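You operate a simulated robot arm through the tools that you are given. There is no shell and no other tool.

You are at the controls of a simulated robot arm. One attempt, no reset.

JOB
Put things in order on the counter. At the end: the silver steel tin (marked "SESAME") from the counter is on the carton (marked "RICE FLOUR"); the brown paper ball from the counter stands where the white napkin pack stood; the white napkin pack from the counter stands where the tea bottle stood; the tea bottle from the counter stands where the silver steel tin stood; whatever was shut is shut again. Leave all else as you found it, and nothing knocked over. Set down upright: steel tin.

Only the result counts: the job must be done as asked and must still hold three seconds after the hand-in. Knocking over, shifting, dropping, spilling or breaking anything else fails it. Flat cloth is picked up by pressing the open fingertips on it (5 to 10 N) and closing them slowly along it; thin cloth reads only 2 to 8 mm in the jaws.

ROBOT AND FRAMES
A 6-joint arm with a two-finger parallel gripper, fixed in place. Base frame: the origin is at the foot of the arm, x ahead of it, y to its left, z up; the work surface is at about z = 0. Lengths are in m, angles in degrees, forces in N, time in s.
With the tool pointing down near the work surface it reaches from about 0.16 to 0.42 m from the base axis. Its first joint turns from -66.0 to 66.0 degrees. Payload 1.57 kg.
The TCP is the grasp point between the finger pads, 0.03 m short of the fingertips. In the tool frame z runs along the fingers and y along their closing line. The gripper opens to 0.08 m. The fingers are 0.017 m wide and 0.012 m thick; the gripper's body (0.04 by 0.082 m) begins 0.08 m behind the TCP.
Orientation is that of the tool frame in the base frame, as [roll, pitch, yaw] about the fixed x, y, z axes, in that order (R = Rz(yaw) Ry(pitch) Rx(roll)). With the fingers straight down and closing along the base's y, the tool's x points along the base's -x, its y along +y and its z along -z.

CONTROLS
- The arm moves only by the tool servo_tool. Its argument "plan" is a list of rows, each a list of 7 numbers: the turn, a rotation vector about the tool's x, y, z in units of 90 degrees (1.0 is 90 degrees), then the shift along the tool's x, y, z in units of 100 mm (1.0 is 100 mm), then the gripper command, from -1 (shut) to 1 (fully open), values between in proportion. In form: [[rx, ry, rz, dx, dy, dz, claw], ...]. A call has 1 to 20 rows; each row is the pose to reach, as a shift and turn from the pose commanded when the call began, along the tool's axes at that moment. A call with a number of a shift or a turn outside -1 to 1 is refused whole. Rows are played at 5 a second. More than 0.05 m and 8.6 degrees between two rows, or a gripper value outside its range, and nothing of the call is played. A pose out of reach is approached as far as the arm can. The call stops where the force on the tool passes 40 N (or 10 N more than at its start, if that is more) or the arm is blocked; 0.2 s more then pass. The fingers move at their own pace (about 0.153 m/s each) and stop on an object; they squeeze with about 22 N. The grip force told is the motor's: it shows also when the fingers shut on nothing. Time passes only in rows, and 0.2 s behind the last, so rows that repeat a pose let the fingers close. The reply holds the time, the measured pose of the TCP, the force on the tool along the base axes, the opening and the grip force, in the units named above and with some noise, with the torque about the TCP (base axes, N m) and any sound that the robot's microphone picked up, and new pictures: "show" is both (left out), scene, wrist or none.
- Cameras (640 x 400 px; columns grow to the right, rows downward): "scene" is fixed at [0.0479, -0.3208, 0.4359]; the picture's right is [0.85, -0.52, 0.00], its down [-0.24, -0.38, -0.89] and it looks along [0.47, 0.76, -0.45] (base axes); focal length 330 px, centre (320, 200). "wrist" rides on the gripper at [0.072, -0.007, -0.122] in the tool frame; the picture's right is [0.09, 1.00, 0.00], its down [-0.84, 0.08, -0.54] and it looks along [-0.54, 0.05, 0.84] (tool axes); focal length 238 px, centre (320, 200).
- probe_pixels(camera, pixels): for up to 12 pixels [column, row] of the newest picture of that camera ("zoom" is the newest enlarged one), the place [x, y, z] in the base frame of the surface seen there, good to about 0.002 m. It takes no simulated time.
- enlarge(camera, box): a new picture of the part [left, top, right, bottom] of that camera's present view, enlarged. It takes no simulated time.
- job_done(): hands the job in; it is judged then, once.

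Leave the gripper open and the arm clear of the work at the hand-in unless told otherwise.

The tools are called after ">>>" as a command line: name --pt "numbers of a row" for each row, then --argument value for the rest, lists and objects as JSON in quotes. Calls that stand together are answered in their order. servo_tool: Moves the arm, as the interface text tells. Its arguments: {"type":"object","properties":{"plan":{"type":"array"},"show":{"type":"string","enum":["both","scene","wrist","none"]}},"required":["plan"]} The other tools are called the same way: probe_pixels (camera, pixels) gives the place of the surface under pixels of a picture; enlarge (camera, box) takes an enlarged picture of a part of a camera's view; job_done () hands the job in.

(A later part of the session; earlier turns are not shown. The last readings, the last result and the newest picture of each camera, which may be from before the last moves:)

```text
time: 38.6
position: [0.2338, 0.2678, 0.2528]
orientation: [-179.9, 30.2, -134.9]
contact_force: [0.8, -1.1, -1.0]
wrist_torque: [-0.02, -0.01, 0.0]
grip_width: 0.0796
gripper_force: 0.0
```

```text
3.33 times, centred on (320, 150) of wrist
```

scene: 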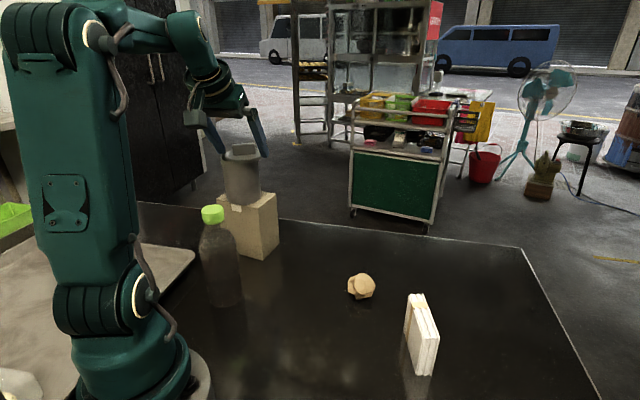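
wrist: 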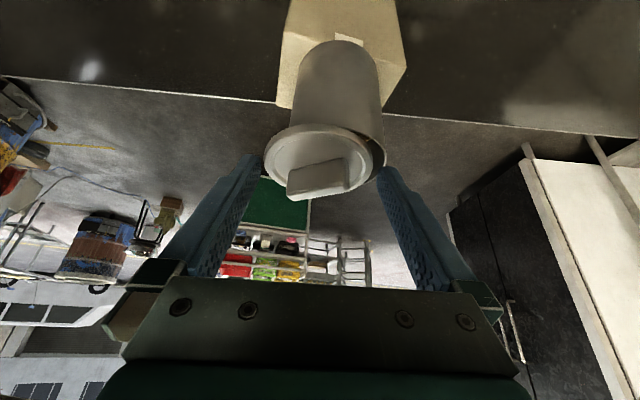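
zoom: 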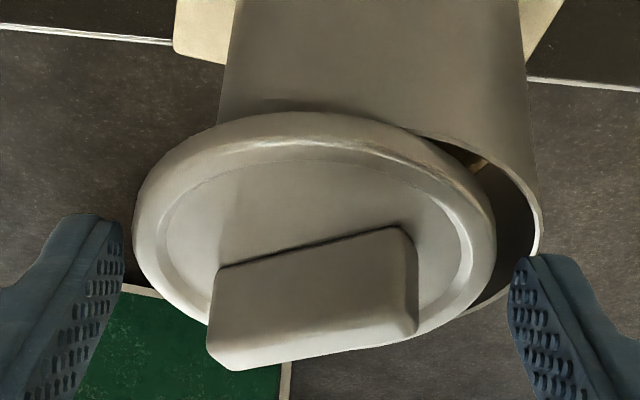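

The tips flank the lid edge without touching the tin. I close gently to about 73 mm.

>>> servo_tool --pt "0 0 0 0 0 0 0.94" --pt "0 0 0 0 0 0 0.9" --pt "0 0 0 0 0 0 0.86" --pt "0 0 0 0 0 0 0.83" --pt "0 0 0 0 0 0 0.8" --pt "0 0 0 0 0 0 0.76" --pt "0 0 0 0 0 0 0.76" --show "both"

>>> enlarge --camera "wrist" --box '[230, 90, 410, 210]'

>>> enlarge --camera "scene" --box '[200, 120, 280, 200]'

```text
time: 40.2
position: [0.2312, 0.268, 0.2537]
orientation: [-179.9, 30.2, -135.0]
contact_force: [0.1, -0.5, -0.2]
wrist_torque: [0.0, 0.03, 0.04]
grip_width: 0.072
gripper_force: 1.4
```

scene: 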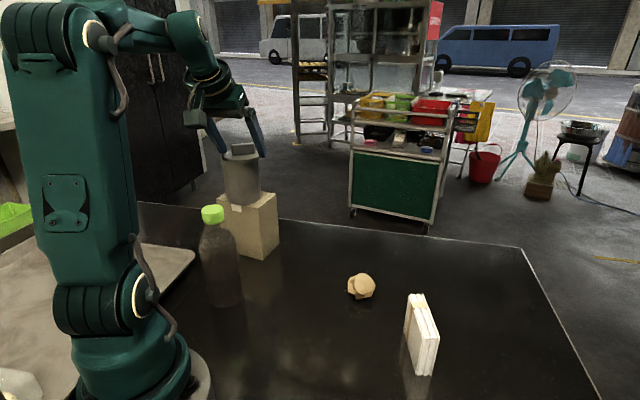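
wrist: 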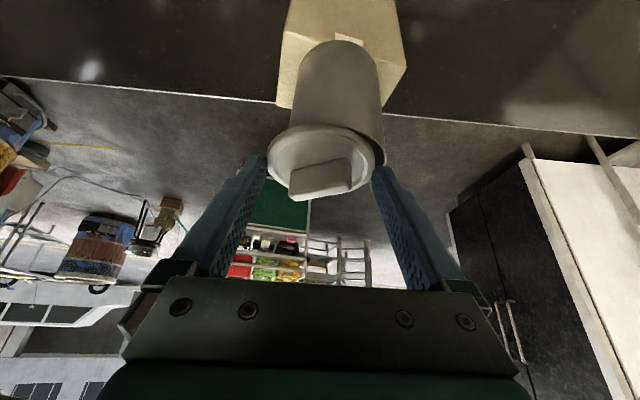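

```text
3.33 times, centred on (320, 150) of wrist
```

zoom: 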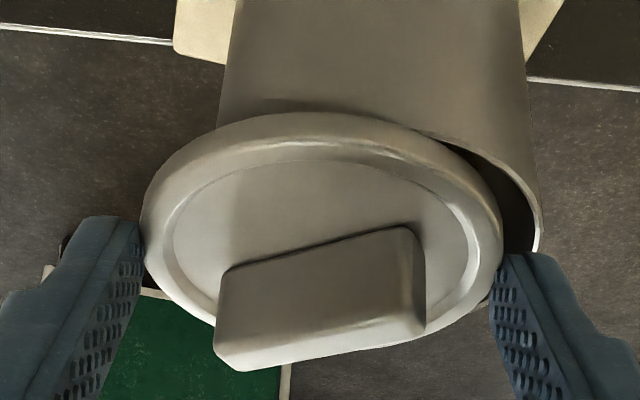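

```text
5.00 times, centred on (240, 160) of scene
```

zoom: 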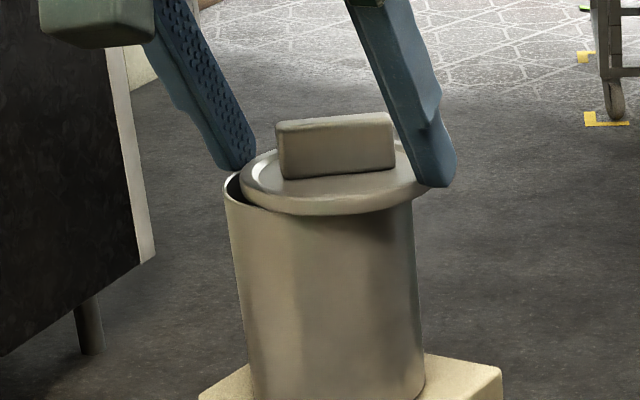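

The fingers touch the lid (72 mm, 1.4 N). I tighten a little more and read again.

>>> servo_tool --pt "0 0 0 0 0 0 0.72" --pt "0 0 0 0 0 0 0.7" --pt "0 0 0 0 0 0 0.7" --show "wrist"

>>> enlarge --camera "wrist" --box '[230, 90, 410, 210]'

```text
time: 41.0
position: [0.233, 0.269, 0.2536]
orientation: [-179.9, 30.2, -134.9]
contact_force: [1.2, -0.2, 0.1]
wrist_torque: [-0.02, -0.04, -0.03]
grip_width: 0.0705
gripper_force: 21.8
```

wrist: 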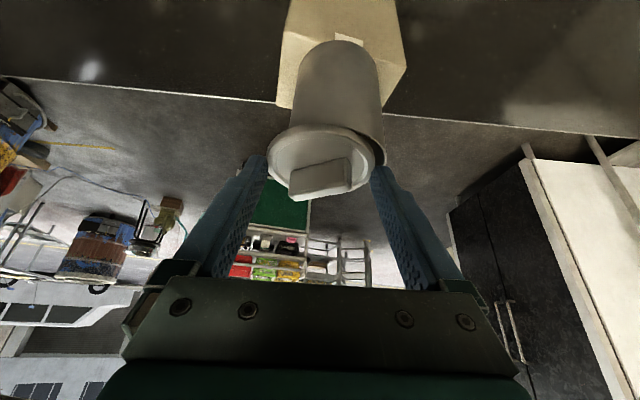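

```text
3.33 times, centred on (320, 150) of wrist
```

zoom: 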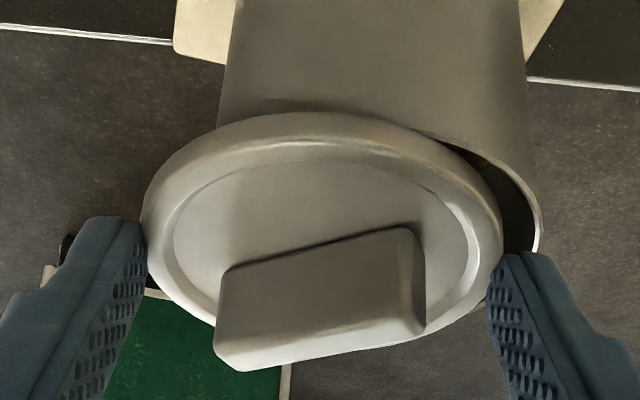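

The lid is held (70.5 mm, 21.8 N). I lift it 2 mm and move it 12 mm along +lateral toward the tin's axis.

>>> servo_tool --pt "0 0 0 -0.01 0 -0.017 0.5" --pt "0 0 0 -0.01 0.03 -0.017 0.5" --pt "0 0 0 -0.01 0.06 -0.017 0.5" --pt "0 0 0 -0.01 0.09 -0.017 0.5" --pt "0 0 0 -0.01 0.12 -0.017 0.5" --pt "0 0 0 -0.01 0.12 -0.017 0.5" --show "both"

>>> enlarge --camera "wrist" --box '[230, 60, 410, 210]'

>>> enlarge --camera "scene" --box '[200, 120, 280, 200]'

```text
time: 42.4
position: [0.224, 0.2763, 0.2557]
orientation: [-179.8, 30.1, -134.9]
contact_force: [0.1, 1.0, -0.9]
wrist_torque: [-0.02, 0.03, -0.04]
grip_width: 0.0706
gripper_force: 22.1
```

scene: 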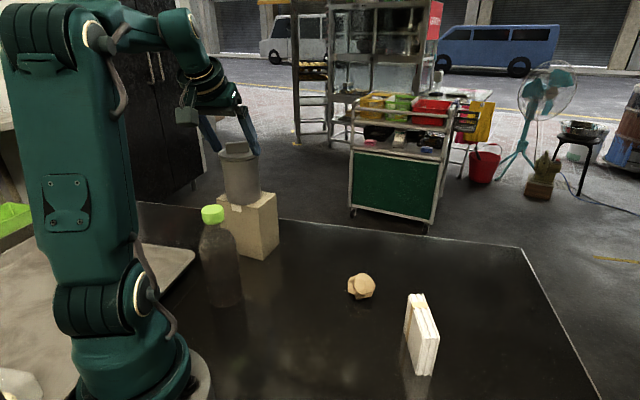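
wrist: 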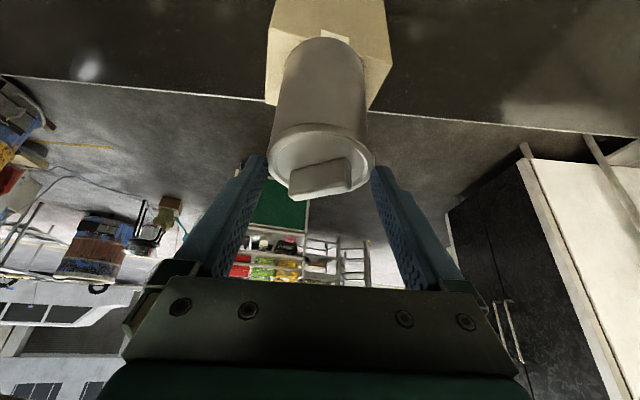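

```text
2.67 times, centred on (320, 135) of wrist
```

zoom: 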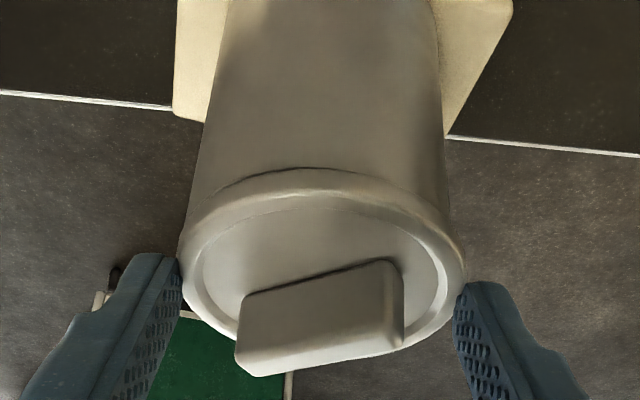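

```text
5.00 times, centred on (240, 160) of scene
```

zoom: 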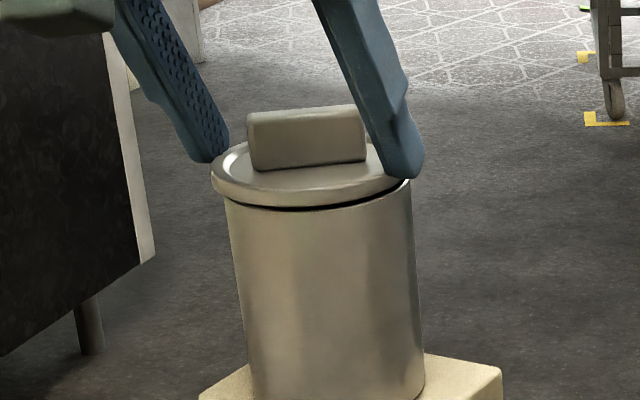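

The lid now sits almost over the tin, with a thin gap beneath. I measure the lid's and body's edges again for exact alignment.

>>> probe_pixels --camera "scene" --pixels '[[219, 155], [221, 160], [228, 163], [238, 164], [248, 162], [255, 158], [223, 168], [228, 170], [238, 172], [248, 171], [256, 167], [233, 190]]'

>>> probe_pixels --camera "wrist" --pixels '[[269, 160], [373, 163], [320, 125], [290, 133], [350, 134], [282, 178], [362, 180], [321, 150], [281, 115], [320, 110], [360, 110], [320, 80]]'

>>> enlarge --camera "scene" --box '[210, 130, 270, 180]'

```text
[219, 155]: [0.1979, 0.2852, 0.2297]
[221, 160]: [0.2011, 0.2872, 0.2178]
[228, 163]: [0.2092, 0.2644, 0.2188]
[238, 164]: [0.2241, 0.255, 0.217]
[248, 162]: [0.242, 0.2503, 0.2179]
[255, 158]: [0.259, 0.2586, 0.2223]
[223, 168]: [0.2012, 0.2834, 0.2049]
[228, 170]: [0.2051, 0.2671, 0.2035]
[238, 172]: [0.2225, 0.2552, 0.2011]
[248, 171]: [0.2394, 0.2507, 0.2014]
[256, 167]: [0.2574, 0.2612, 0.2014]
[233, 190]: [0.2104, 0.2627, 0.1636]
```

```text
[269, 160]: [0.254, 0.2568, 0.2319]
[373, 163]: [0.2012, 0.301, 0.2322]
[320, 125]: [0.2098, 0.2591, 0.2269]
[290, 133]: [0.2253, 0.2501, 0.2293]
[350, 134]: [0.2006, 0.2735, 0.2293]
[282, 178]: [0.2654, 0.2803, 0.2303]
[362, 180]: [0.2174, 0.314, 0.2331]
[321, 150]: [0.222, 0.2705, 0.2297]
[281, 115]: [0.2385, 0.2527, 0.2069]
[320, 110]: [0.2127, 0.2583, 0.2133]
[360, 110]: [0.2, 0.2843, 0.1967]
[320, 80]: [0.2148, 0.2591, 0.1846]
```

```text
8.00 times, centred on (240, 155) of scene
```

zoom: 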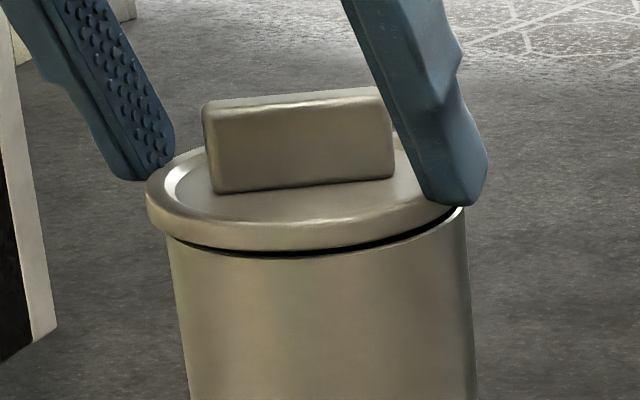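

In the scene close-up the lid overhangs the tin about 3 mm too far on the left (lid edge column ~219, tin edge ~222). I move it back 2.5 mm, set it down on the rim and open the fingers so that it rests flat.

>>> servo_tool --pt "0 0 0 0 -0.012 0 0.5" --pt "0 0 0 0 -0.025 0 0.5" --pt "0 0 0 0.005 -0.025 0.009 0.5" --pt "0 0 0 0.01 -0.025 0.017 0.5" --pt "0 0 0 0.01 -0.025 0.017 0.5" --pt "0 0 0 0.01 -0.025 0.017 0.78" --pt "0 0 0 0.01 -0.025 0.017 0.86" --pt "0 0 0 0.01 -0.025 0.017 0.95" --pt "0 0 0 0.01 -0.025 0.017 1" --pt "0 0 0 0.01 -0.025 0.017 1" --show "both"

>>> enlarge --camera "wrist" --box '[230, 60, 410, 210]'

>>> enlarge --camera "scene" --box '[210, 130, 270, 180]'

```text
time: 44.6
position: [0.226, 0.2759, 0.2539]
orientation: [-179.9, 30.2, -134.9]
contact_force: [-1.1, -0.2, -0.4]
wrist_torque: [0.03, 0.02, -0.02]
grip_width: 0.08
gripper_force: 0.1
```

scene: 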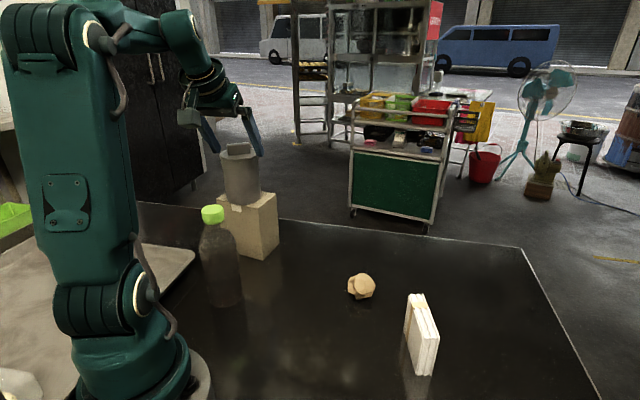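
wrist: 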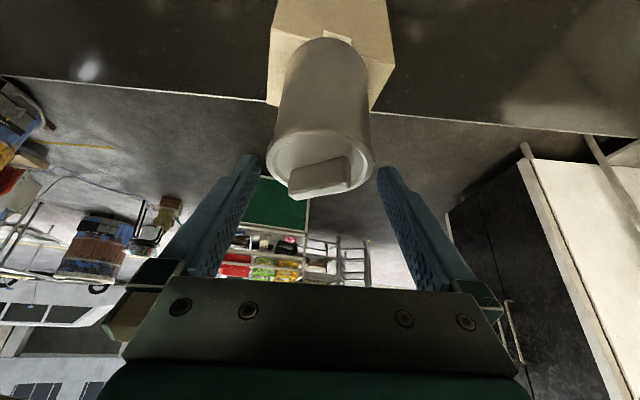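

```text
2.67 times, centred on (320, 135) of wrist
```

zoom: 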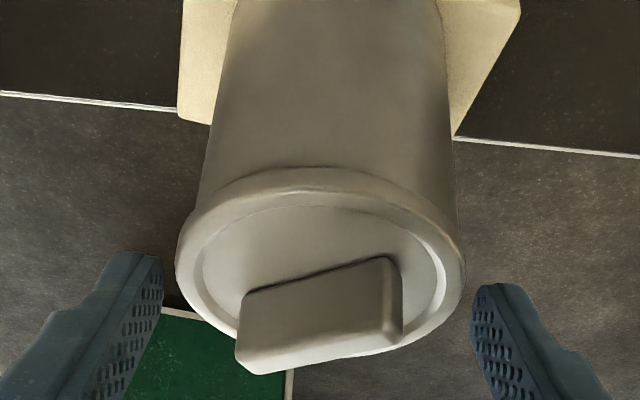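

```text
8.00 times, centred on (240, 155) of scene
```

zoom: 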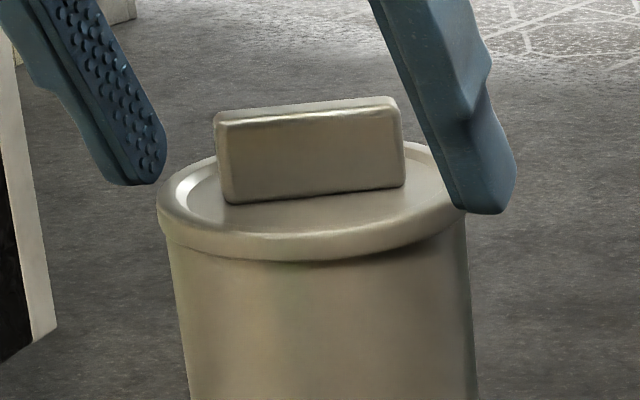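

The lid now rests flat on the tin, nearly centred. By the wrist view it still needs about 1.4 mm toward +lateral. I lower the open fingers around lid and tin (tips to z≈0.205), then shift 1.5 mm and close, so that the jaws centre the lid.

>>> servo_tool --pt "0 0 0 0.007 0 0.06 1" --pt "0 0 0 0.014 0 0.12 1" --pt "0 0 0 0.021 0 0.18 1" --pt "0 0 0 0.028 0 0.237 1" --pt "0 0 0 0.028 0 0.237 1" --show "both"

>>> enlarge --camera "wrist" --box '[230, 80, 410, 230]'

>>> enlarge --camera "scene" --box '[210, 130, 270, 180]'

```text
time: 45.8
position: [0.234, 0.2816, 0.2311]
orientation: [-179.8, 30.1, -134.9]
contact_force: [0.8, 1.1, -0.3]
wrist_torque: [-0.03, 0.0, -0.01]
grip_width: 0.0802
gripper_force: 0.0
```

scene: 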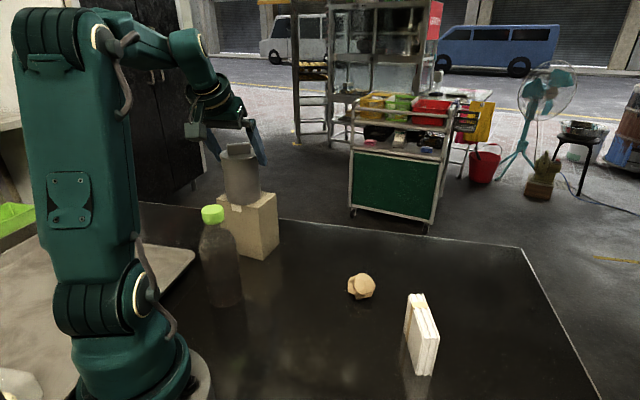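
wrist: 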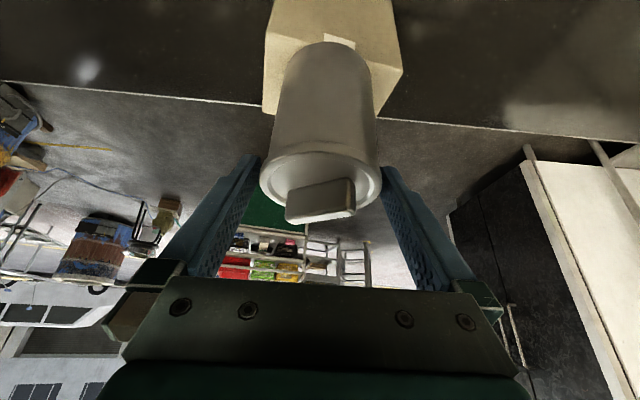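

```text
2.67 times, centred on (320, 155) of wrist
```

zoom: 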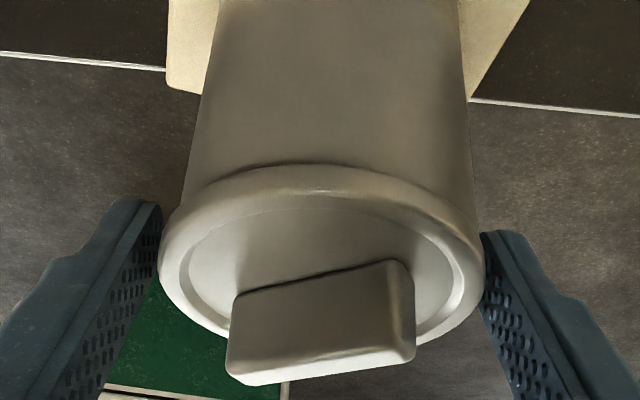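

```text
8.00 times, centred on (240, 155) of scene
```

zoom: 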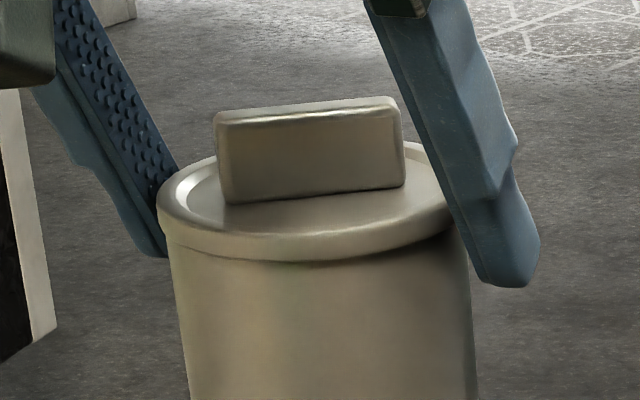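

Fingers straddle lid and tin freely. I shift +1.5 mm and close gently; about 73.5 mm is expected on the lid.

>>> servo_tool --pt "0 0 0 0 0.018 0 1" --pt "0 0 0 0 0.018 0 0.93" --pt "0 0 0 0 0.018 0 0.88" --pt "0 0 0 0 0.018 0 0.85" --pt "0 0 0 0 0.018 0 0.83" --pt "0 0 0 0 0.018 0 0.81" --pt "0 0 0 0 0.018 0 0.79" --pt "0 0 0 0 0.018 0 0.79" --show "both"

>>> enlarge --camera "wrist" --box '[230, 80, 410, 230]'

>>> enlarge --camera "scene" --box '[210, 130, 270, 180]'

```text
time: 47.6
position: [0.2322, 0.2835, 0.2327]
orientation: [-179.8, 30.1, -134.9]
contact_force: [-0.2, 0.7, -0.7]
wrist_torque: [-0.01, -0.02, 0.01]
grip_width: 0.0723
gripper_force: 21.7
```

scene: 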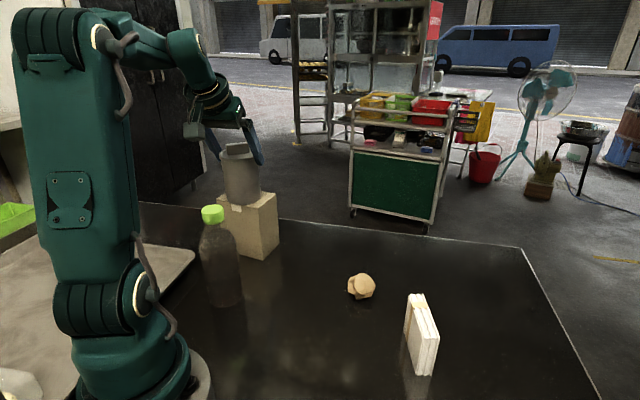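
wrist: 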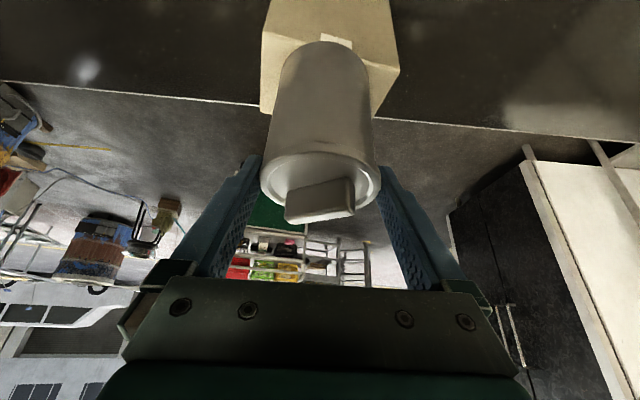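

```text
2.67 times, centred on (320, 155) of wrist
```

zoom: 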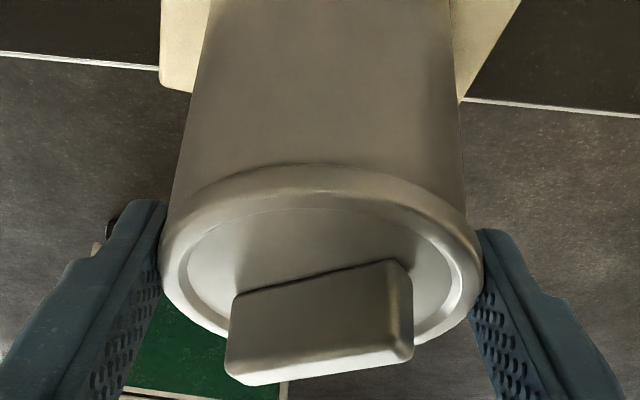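

```text
8.00 times, centred on (240, 155) of scene
```

zoom: 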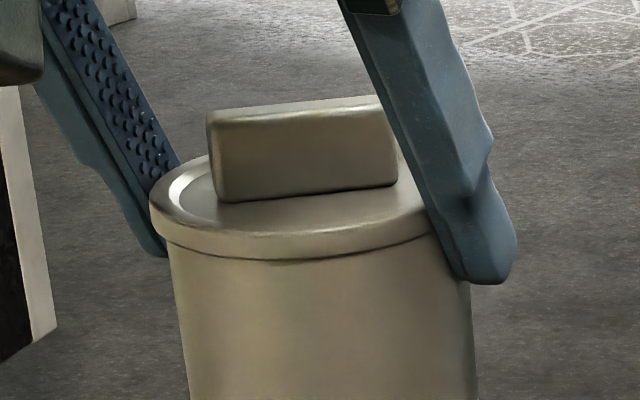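

The lid is gripped at 72.3 mm. Comparing overhangs in both views it is now about 1.3 mm too far, so I move it back 1.2 mm and press down in half-millimetre steps, listening for the snap.

>>> servo_tool --pt "0 0 0 0 -0.006 0 0.6" --pt "0 0 0 0 -0.012 0 0.5" --pt "0 0 0 0 -0.012 0 0.5" --pt "0 0 0 0.0025 -0.012 0.0043 0.5" --pt "0 0 0 0.005 -0.012 0.0086 0.5" --pt "0 0 0 0.0075 -0.012 0.013 0.5" --pt "0 0 0 0.01 -0.012 0.0173 0.5" --pt "0 0 0 0.01 -0.012 0.0173 0.5" --show "both"

>>> enlarge --camera "scene" --box '[210, 130, 270, 180]'

```text
time: 49.4
position: [0.2333, 0.2825, 0.2315]
orientation: [-179.9, 30.5, -134.9]
contact_force: [2.5, -0.6, 22.9]
wrist_torque: [0.11, -0.21, -0.09]
grip_width: 0.0728
gripper_force: 22.6
```

scene: 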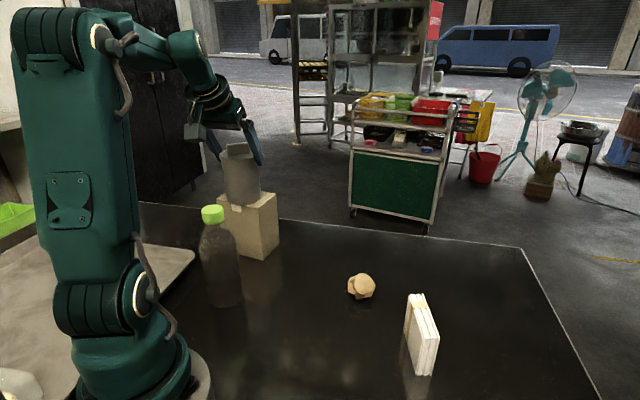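
wrist: 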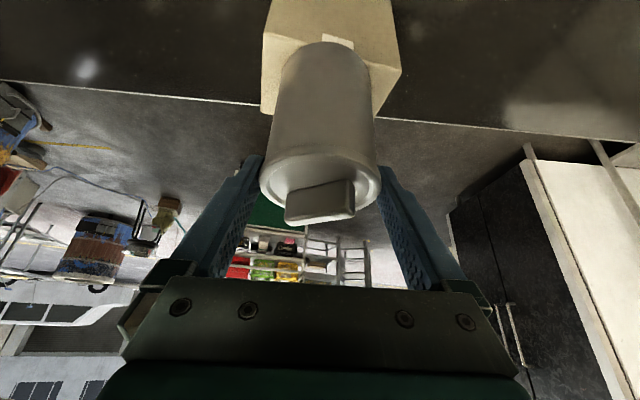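

```text
8.00 times, centred on (240, 155) of scene
```

zoom: 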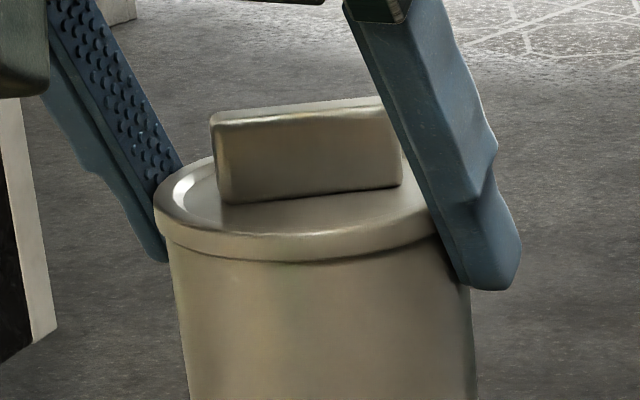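

22.9 N pressing and no snap yet; the lid is still perhaps 0.7 mm off by the scene view. I nudge it 0.6 mm back and press a little harder.

>>> servo_tool --pt "0 0 0 0 -0.006 0 0.3" --pt "0 0 0 0.0025 -0.006 0.0043 0" --pt "0 0 0 0.004 -0.006 0.007 0" --pt "0 0 0 0.005 -0.006 0.0086 0" --pt "0 0 0 0.005 -0.006 0.0086 0" --show "both"

>>> enlarge --camera "wrist" --box '[230, 80, 410, 230]'

>>> enlarge --camera "scene" --box '[210, 130, 270, 180]'

```text
time: 50.6
position: [0.2326, 0.2809, 0.2305]
orientation: [-179.8, 30.3, -134.9]
contact_force: [-1.0, 3.2, 20.3]
wrist_torque: [0.21, -0.02, -0.05]
grip_width: 0.0724
gripper_force: 22.4
```

scene: 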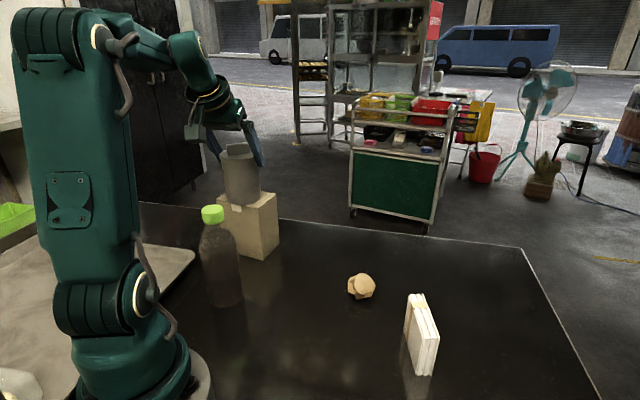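
wrist: 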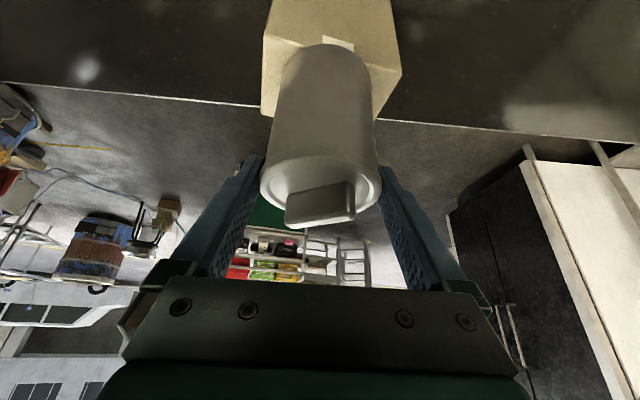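

```text
2.67 times, centred on (320, 155) of wrist
```

zoom: 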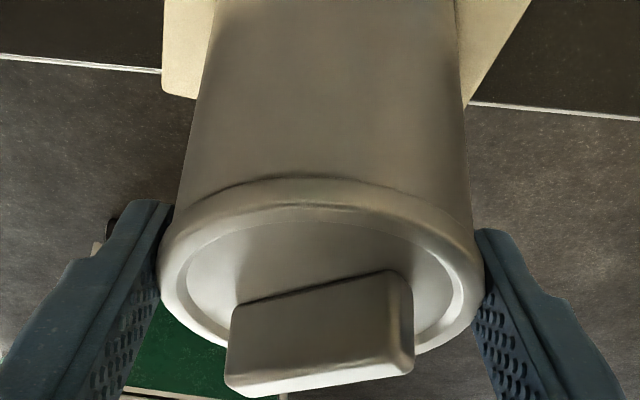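

```text
8.00 times, centred on (240, 155) of scene
```

zoom: 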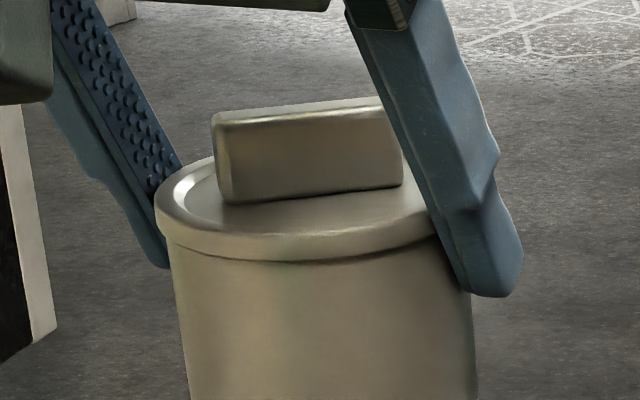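

The fingers slip on the lid at about 20 N, so it needs better alignment along the other direction. I probe the near edges of lid and body in both views to find the remaining offset.

>>> probe_pixels --camera "wrist" --pixels '[[318, 100], [318, 115], [318, 130], [318, 140], [318, 150], [318, 152], [300, 150], [340, 150], [300, 130], [340, 130], [284, 135], [360, 135]]'

>>> probe_pixels --camera "scene" --pixels '[[230, 161], [234, 161], [238, 161], [242, 161], [246, 160], [250, 159], [230, 168], [234, 168], [238, 168], [242, 168], [246, 168], [250, 168]]'

>>> probe_pixels --camera "wrist" --pixels '[[264, 175], [376, 178], [262, 180], [378, 182], [275, 205], [366, 208], [285, 160], [355, 160], [270, 165], [370, 168], [290, 212], [352, 214]]'

```text
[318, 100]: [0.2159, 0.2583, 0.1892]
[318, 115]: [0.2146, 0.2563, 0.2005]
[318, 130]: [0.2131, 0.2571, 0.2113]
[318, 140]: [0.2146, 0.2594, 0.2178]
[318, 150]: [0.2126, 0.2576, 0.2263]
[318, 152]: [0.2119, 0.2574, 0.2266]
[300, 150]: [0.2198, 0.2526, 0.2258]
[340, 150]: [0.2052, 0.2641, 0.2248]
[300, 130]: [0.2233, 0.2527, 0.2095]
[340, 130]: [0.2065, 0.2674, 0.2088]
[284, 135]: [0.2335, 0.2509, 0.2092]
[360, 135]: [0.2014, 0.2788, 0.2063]
```

```text
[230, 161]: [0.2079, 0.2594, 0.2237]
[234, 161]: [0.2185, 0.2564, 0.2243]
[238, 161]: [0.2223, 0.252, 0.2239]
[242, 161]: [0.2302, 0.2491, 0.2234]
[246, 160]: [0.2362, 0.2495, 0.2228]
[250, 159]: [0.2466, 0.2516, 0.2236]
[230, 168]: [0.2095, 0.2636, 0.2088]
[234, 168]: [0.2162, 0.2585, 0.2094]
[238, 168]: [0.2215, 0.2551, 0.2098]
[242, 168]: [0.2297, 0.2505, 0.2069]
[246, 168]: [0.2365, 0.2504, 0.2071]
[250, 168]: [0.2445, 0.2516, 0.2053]
```

```text
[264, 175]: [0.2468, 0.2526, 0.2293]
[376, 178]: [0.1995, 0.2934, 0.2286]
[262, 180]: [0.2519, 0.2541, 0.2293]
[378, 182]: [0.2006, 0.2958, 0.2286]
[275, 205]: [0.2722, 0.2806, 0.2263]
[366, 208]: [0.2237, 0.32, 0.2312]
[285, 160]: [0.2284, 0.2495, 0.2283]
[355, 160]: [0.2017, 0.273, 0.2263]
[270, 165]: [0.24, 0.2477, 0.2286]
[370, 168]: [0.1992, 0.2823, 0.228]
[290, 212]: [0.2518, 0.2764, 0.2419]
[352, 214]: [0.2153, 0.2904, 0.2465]
```

Fits give lid centre ≈ (0.2353, 0.2855) and body centre ≈ (0.2355, 0.2855), so they are aligned and only more pressing force is needed, applied from on top without slipping. I open the fingers first.

>>> servo_tool --pt "0 0 0 -0.005 0 -0.0086 0.5" --pt "0 0 0 -0.01 0 -0.0173 0.8" --pt "0 0 0 -0.01 0 -0.0173 0.88" --pt "0 0 0 -0.01 0 -0.0173 0.95" --pt "0 0 0 -0.01 0 -0.0173 1" --pt "0 0 0 -0.01 0 -0.0173 1" --show "both"

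>>> enlarge --camera "wrist" --box '[230, 80, 410, 230]'

>>> enlarge --camera "scene" --box '[210, 130, 270, 180]'

```text
time: 52.0
position: [0.2335, 0.2808, 0.2304]
orientation: [-179.9, 30.3, -134.8]
contact_force: [-0.6, 0.4, 0.3]
wrist_torque: [0.01, -0.03, 0.0]
grip_width: 0.08
gripper_force: 0.1
heard: snap
```

scene: 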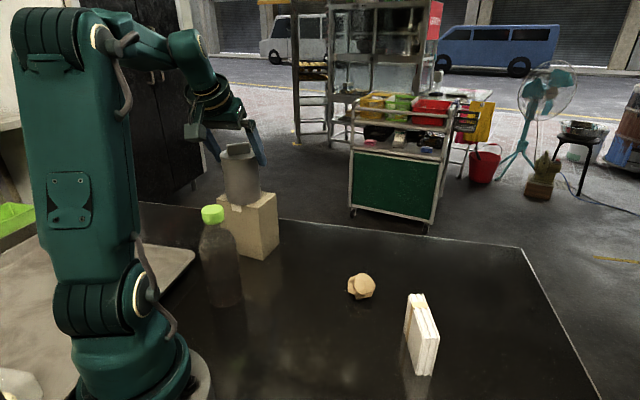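
wrist: 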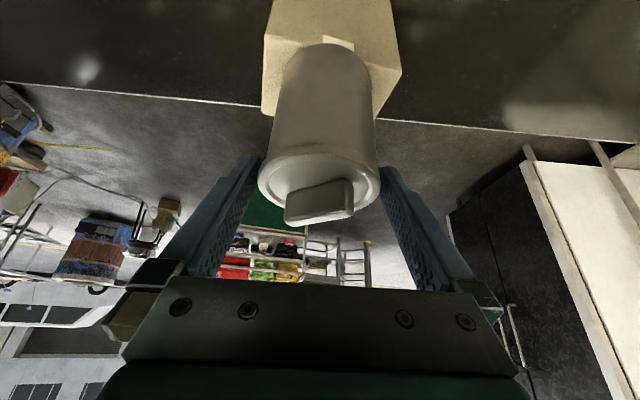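

```text
2.67 times, centred on (320, 155) of wrist
```

zoom: 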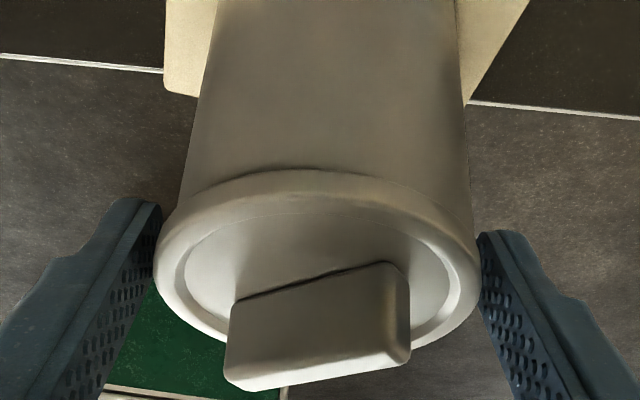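

```text
8.00 times, centred on (240, 155) of scene
```

zoom: 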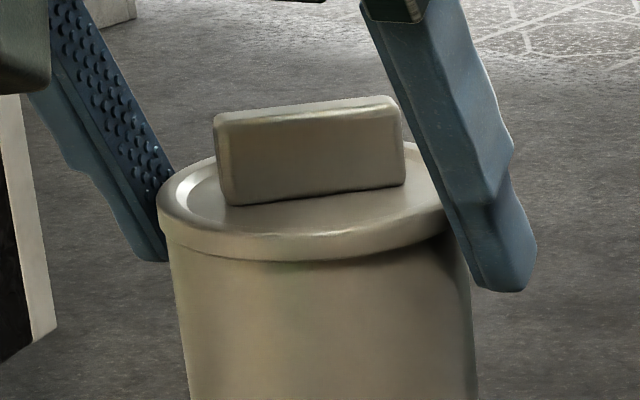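

A snap was heard as the fingers let go. By count (open, shut, open, shut) the lid has probably latched, and it sits squarely. I raise the hand straight up, clear of the lid, with a 0.7 mm centring shift, and will press from above to be sure.

>>> servo_tool --pt "0 0 0 0 0.007 0 1" --pt "0 0 0 -0.04 0.007 -0.07 1" --pt "0 0 0 -0.08 0.007 -0.14 1" --pt "0 0 0 -0.13 0.007 -0.224 1" --pt "0 0 0 -0.181 0.007 -0.311 1" --pt "0 0 0 -0.181 0.007 -0.311 1" --show "both"

>>> enlarge --camera "scene" --box '[210, 130, 270, 180]'

>>> enlarge --camera "wrist" --box '[230, 60, 410, 210]'

```text
time: 53.4
position: [0.2323, 0.2815, 0.2667]
orientation: [-179.9, 30.2, -134.9]
contact_force: [-0.2, -0.4, 0.1]
wrist_torque: [0.03, 0.06, 0.03]
grip_width: 0.08
gripper_force: 0.0
```

scene: 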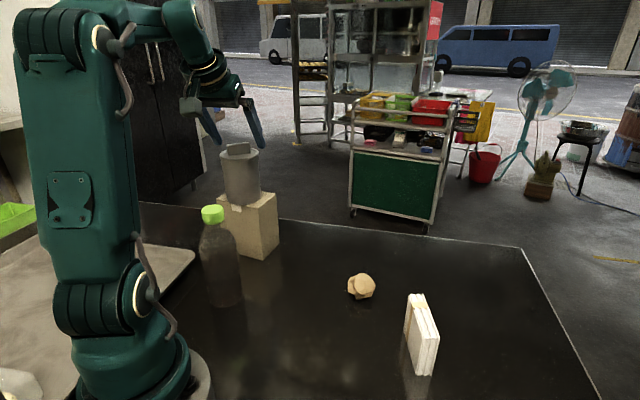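
wrist: 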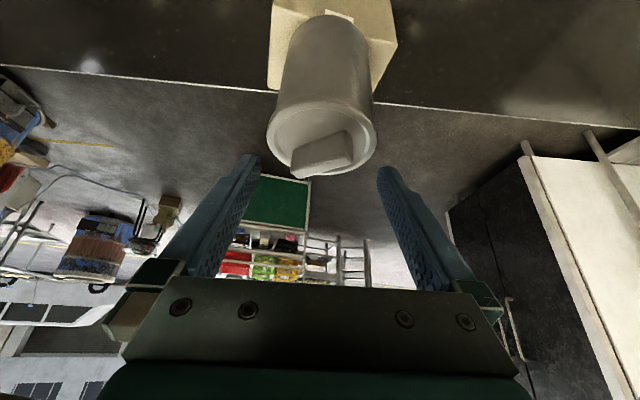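

```text
8.00 times, centred on (240, 155) of scene
```

zoom: 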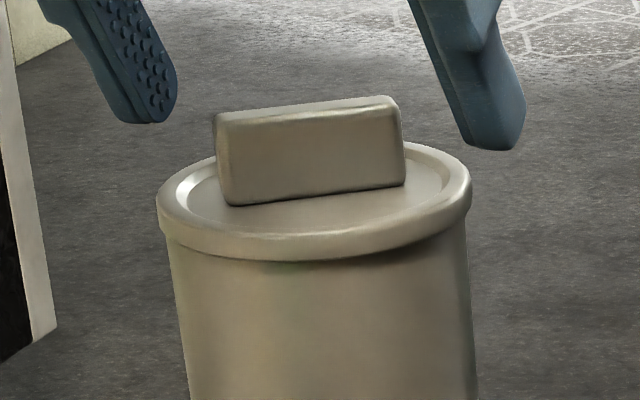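

```text
2.67 times, centred on (320, 135) of wrist
```

zoom: 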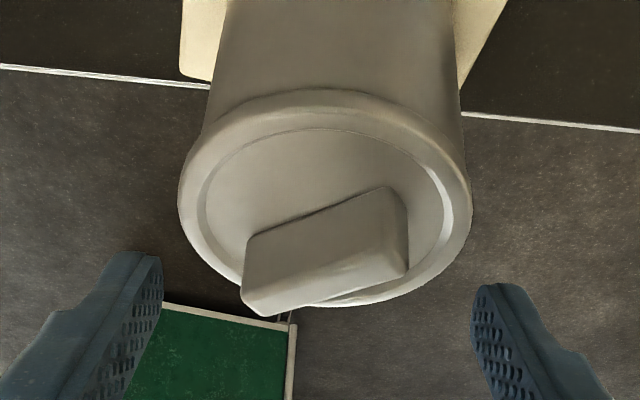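

The lid is centred on the tin to within about 0.5 mm. Now I narrow the jaws to 56 mm so the tips stand over the lid's rim on both sides of the knob, and press down lightly from above.

>>> servo_tool --pt "0 0 0 0 0 0 0.7" --pt "0 0 0 0 0 0 0.4" --pt "0 0 0 0.022 0.01 -0.013 0.4" --pt "0 0 0 0.0425 0.01 0.021 0.4" --pt "0 0 0 0.0475 0.01 0.03 0.4" --pt "0 0 0 0.0525 0.01 0.0388 0.4" --pt "0 0 0 0.0525 0.01 0.0388 0.4" --show "both"

>>> enlarge --camera "scene" --box '[210, 130, 270, 180]'

>>> enlarge --camera "wrist" --box '[230, 60, 410, 210]'

```text
time: 55.0
position: [0.2304, 0.2803, 0.2612]
orientation: [-179.8, 30.2, -135.0]
contact_force: [-0.7, -0.3, 1.2]
wrist_torque: [-0.02, -0.02, -0.02]
grip_width: 0.0562
gripper_force: 0.1
```

scene: 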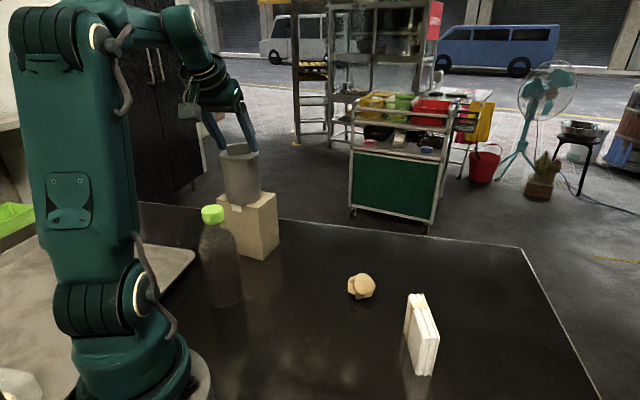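
wrist: 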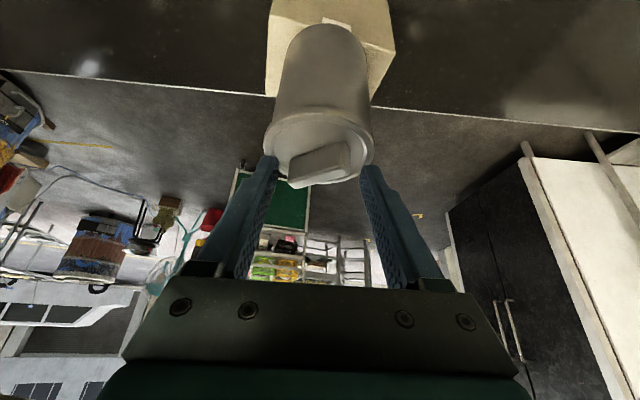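

```text
8.00 times, centred on (240, 155) of scene
```

zoom: 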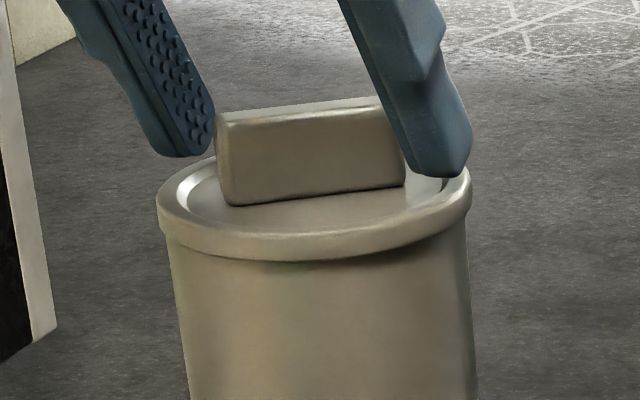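

```text
2.67 times, centred on (320, 135) of wrist
```

zoom: 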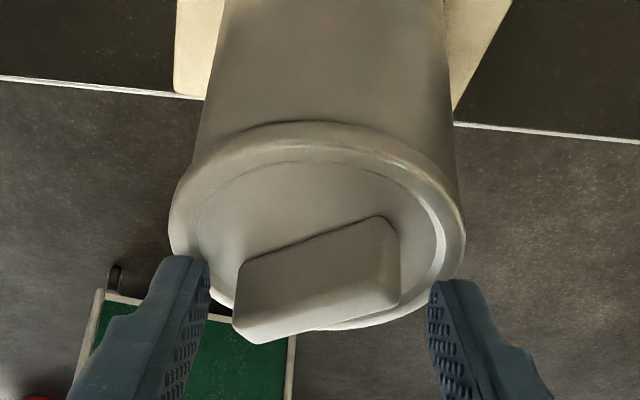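

Both tips stand over the lid's rim symmetrically, clear of the knob. I press down in small steps.

>>> servo_tool --pt "0 0 0 0.005 0 0.0086 0.4" --pt "0 0 0 0.0075 0 0.013 0.4" --pt "0 0 0 0.01 0 0.0173 0.4" --pt "0 0 0 0.0125 0 0.0216 0.4" --pt "0 0 0 0.015 0 0.026 0.4" --pt "0 0 0 0.015 0 0.026 0.4" --show "wrist"

```text
time: 56.4
position: [0.2304, 0.281, 0.2592]
orientation: [-179.8, 30.3, -134.8]
contact_force: [-1.3, 0.5, 3.3]
wrist_torque: [0.05, 0.05, 0.01]
grip_width: 0.0559
gripper_force: 0.0
```

wrist: 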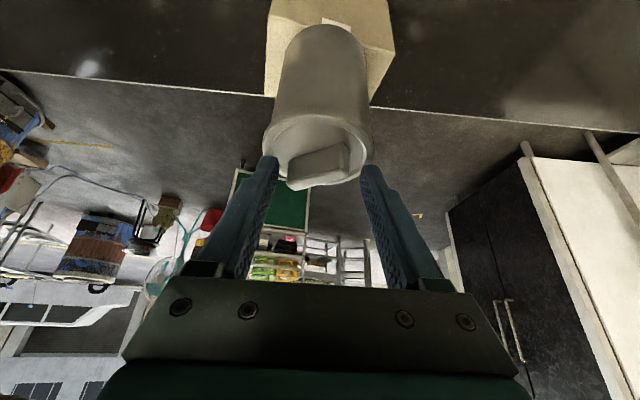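

Contact has begun (3.3 N at z=0.259). I go on pressing, up to about 30 N.

>>> servo_tool --pt "0 0 0 0.0025 0 0.0043 0.4" --pt "0 0 0 0.005 0 0.0086 0.4" --pt "0 0 0 0.0075 0 0.013 0.4" --pt "0 0 0 0.01 0 0.0173 0.4" --pt "0 0 0 0.0115 0 0.02 0.4" --pt "0 0 0 0.0115 0 0.02 0.4" --show "both"

>>> enlarge --camera "scene" --box '[210, 130, 270, 180]'

```text
time: 57.8
position: [0.2309, 0.2821, 0.2587]
orientation: [-179.9, 30.7, -134.9]
contact_force: [-7.1, -4.3, 34.4]
wrist_torque: [0.15, 0.12, 0.04]
grip_width: 0.0557
gripper_force: 0.1
```

scene: 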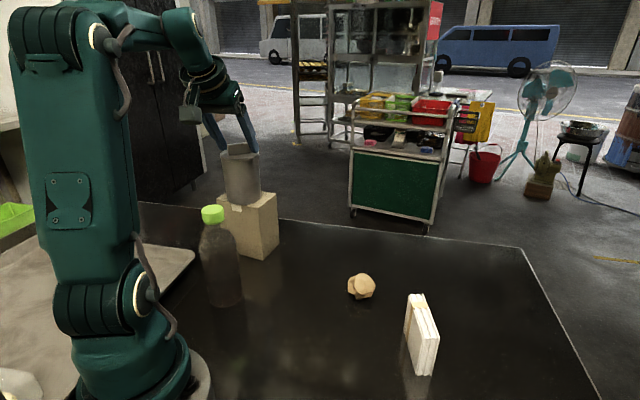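
wrist: 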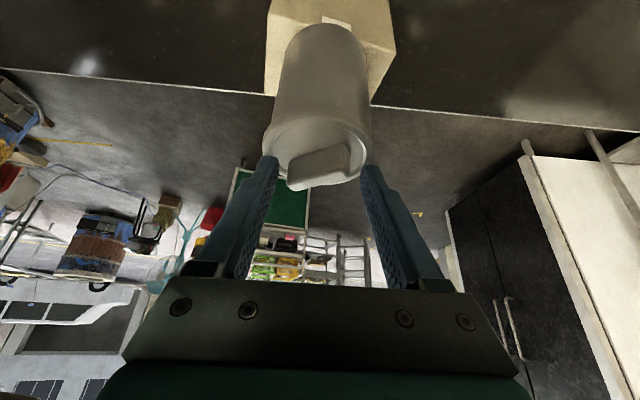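

```text
8.00 times, centred on (240, 155) of scene
```

zoom: 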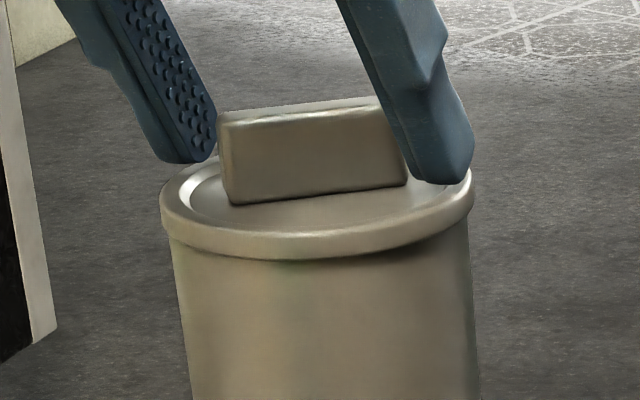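

Pressed to 34 N with no further snap, and lid and tin shifted together by a hair as one piece, which fits a latched lid. I lift off the lid by a few millimetres and look.

>>> servo_tool --pt "0 0 0 -0.012 0 -0.02 0.4" --pt "0 0 0 -0.025 0 -0.043 0.4" --pt "0 0 0 -0.038 0 -0.065 0.4" --pt "0 0 0 -0.038 0 -0.065 0.4" --show "both"

>>> enlarge --camera "scene" --box '[210, 130, 270, 180]'

>>> enlarge --camera "wrist" --box '[230, 60, 410, 210]'

```text
time: 58.8
position: [0.2304, 0.28, 0.2624]
orientation: [-179.8, 30.0, -134.9]
contact_force: [0.2, -0.9, 0.1]
wrist_torque: [0.01, 0.02, -0.01]
grip_width: 0.056
gripper_force: 0.1
```

scene: 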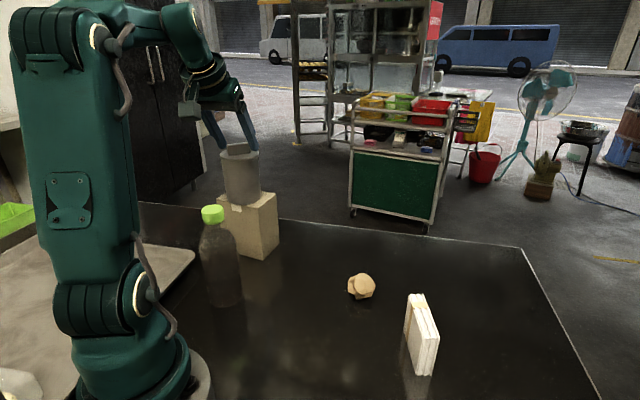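
wrist: 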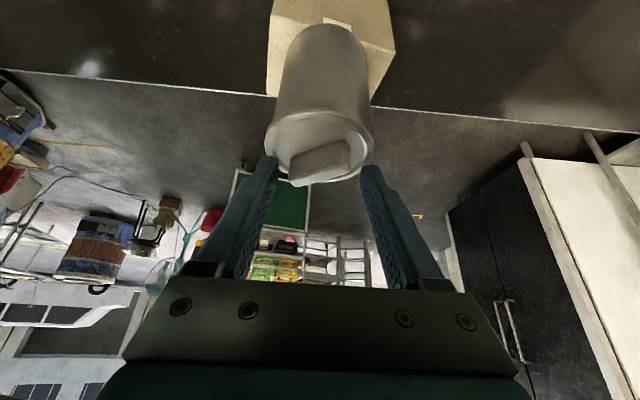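

```text
8.00 times, centred on (240, 155) of scene
```

zoom: 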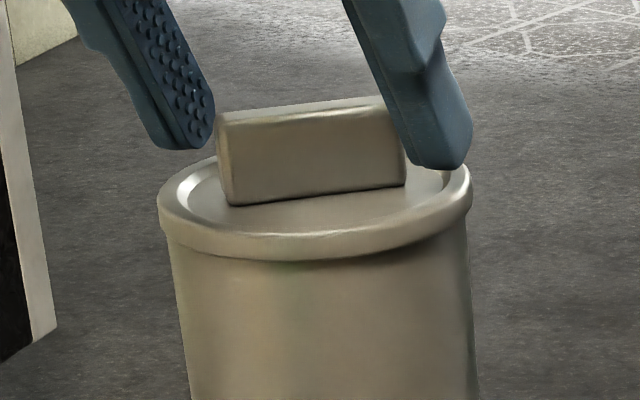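

```text
2.67 times, centred on (320, 135) of wrist
```

zoom: 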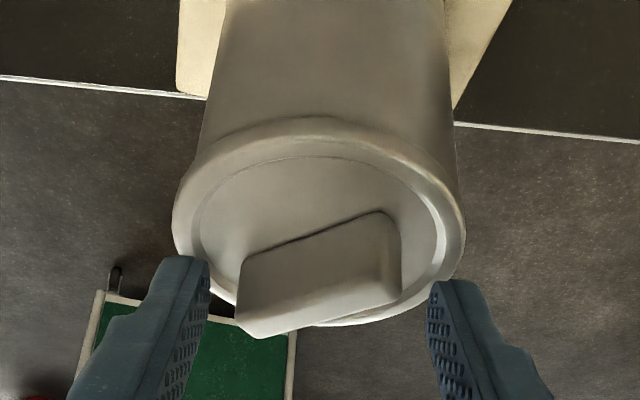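

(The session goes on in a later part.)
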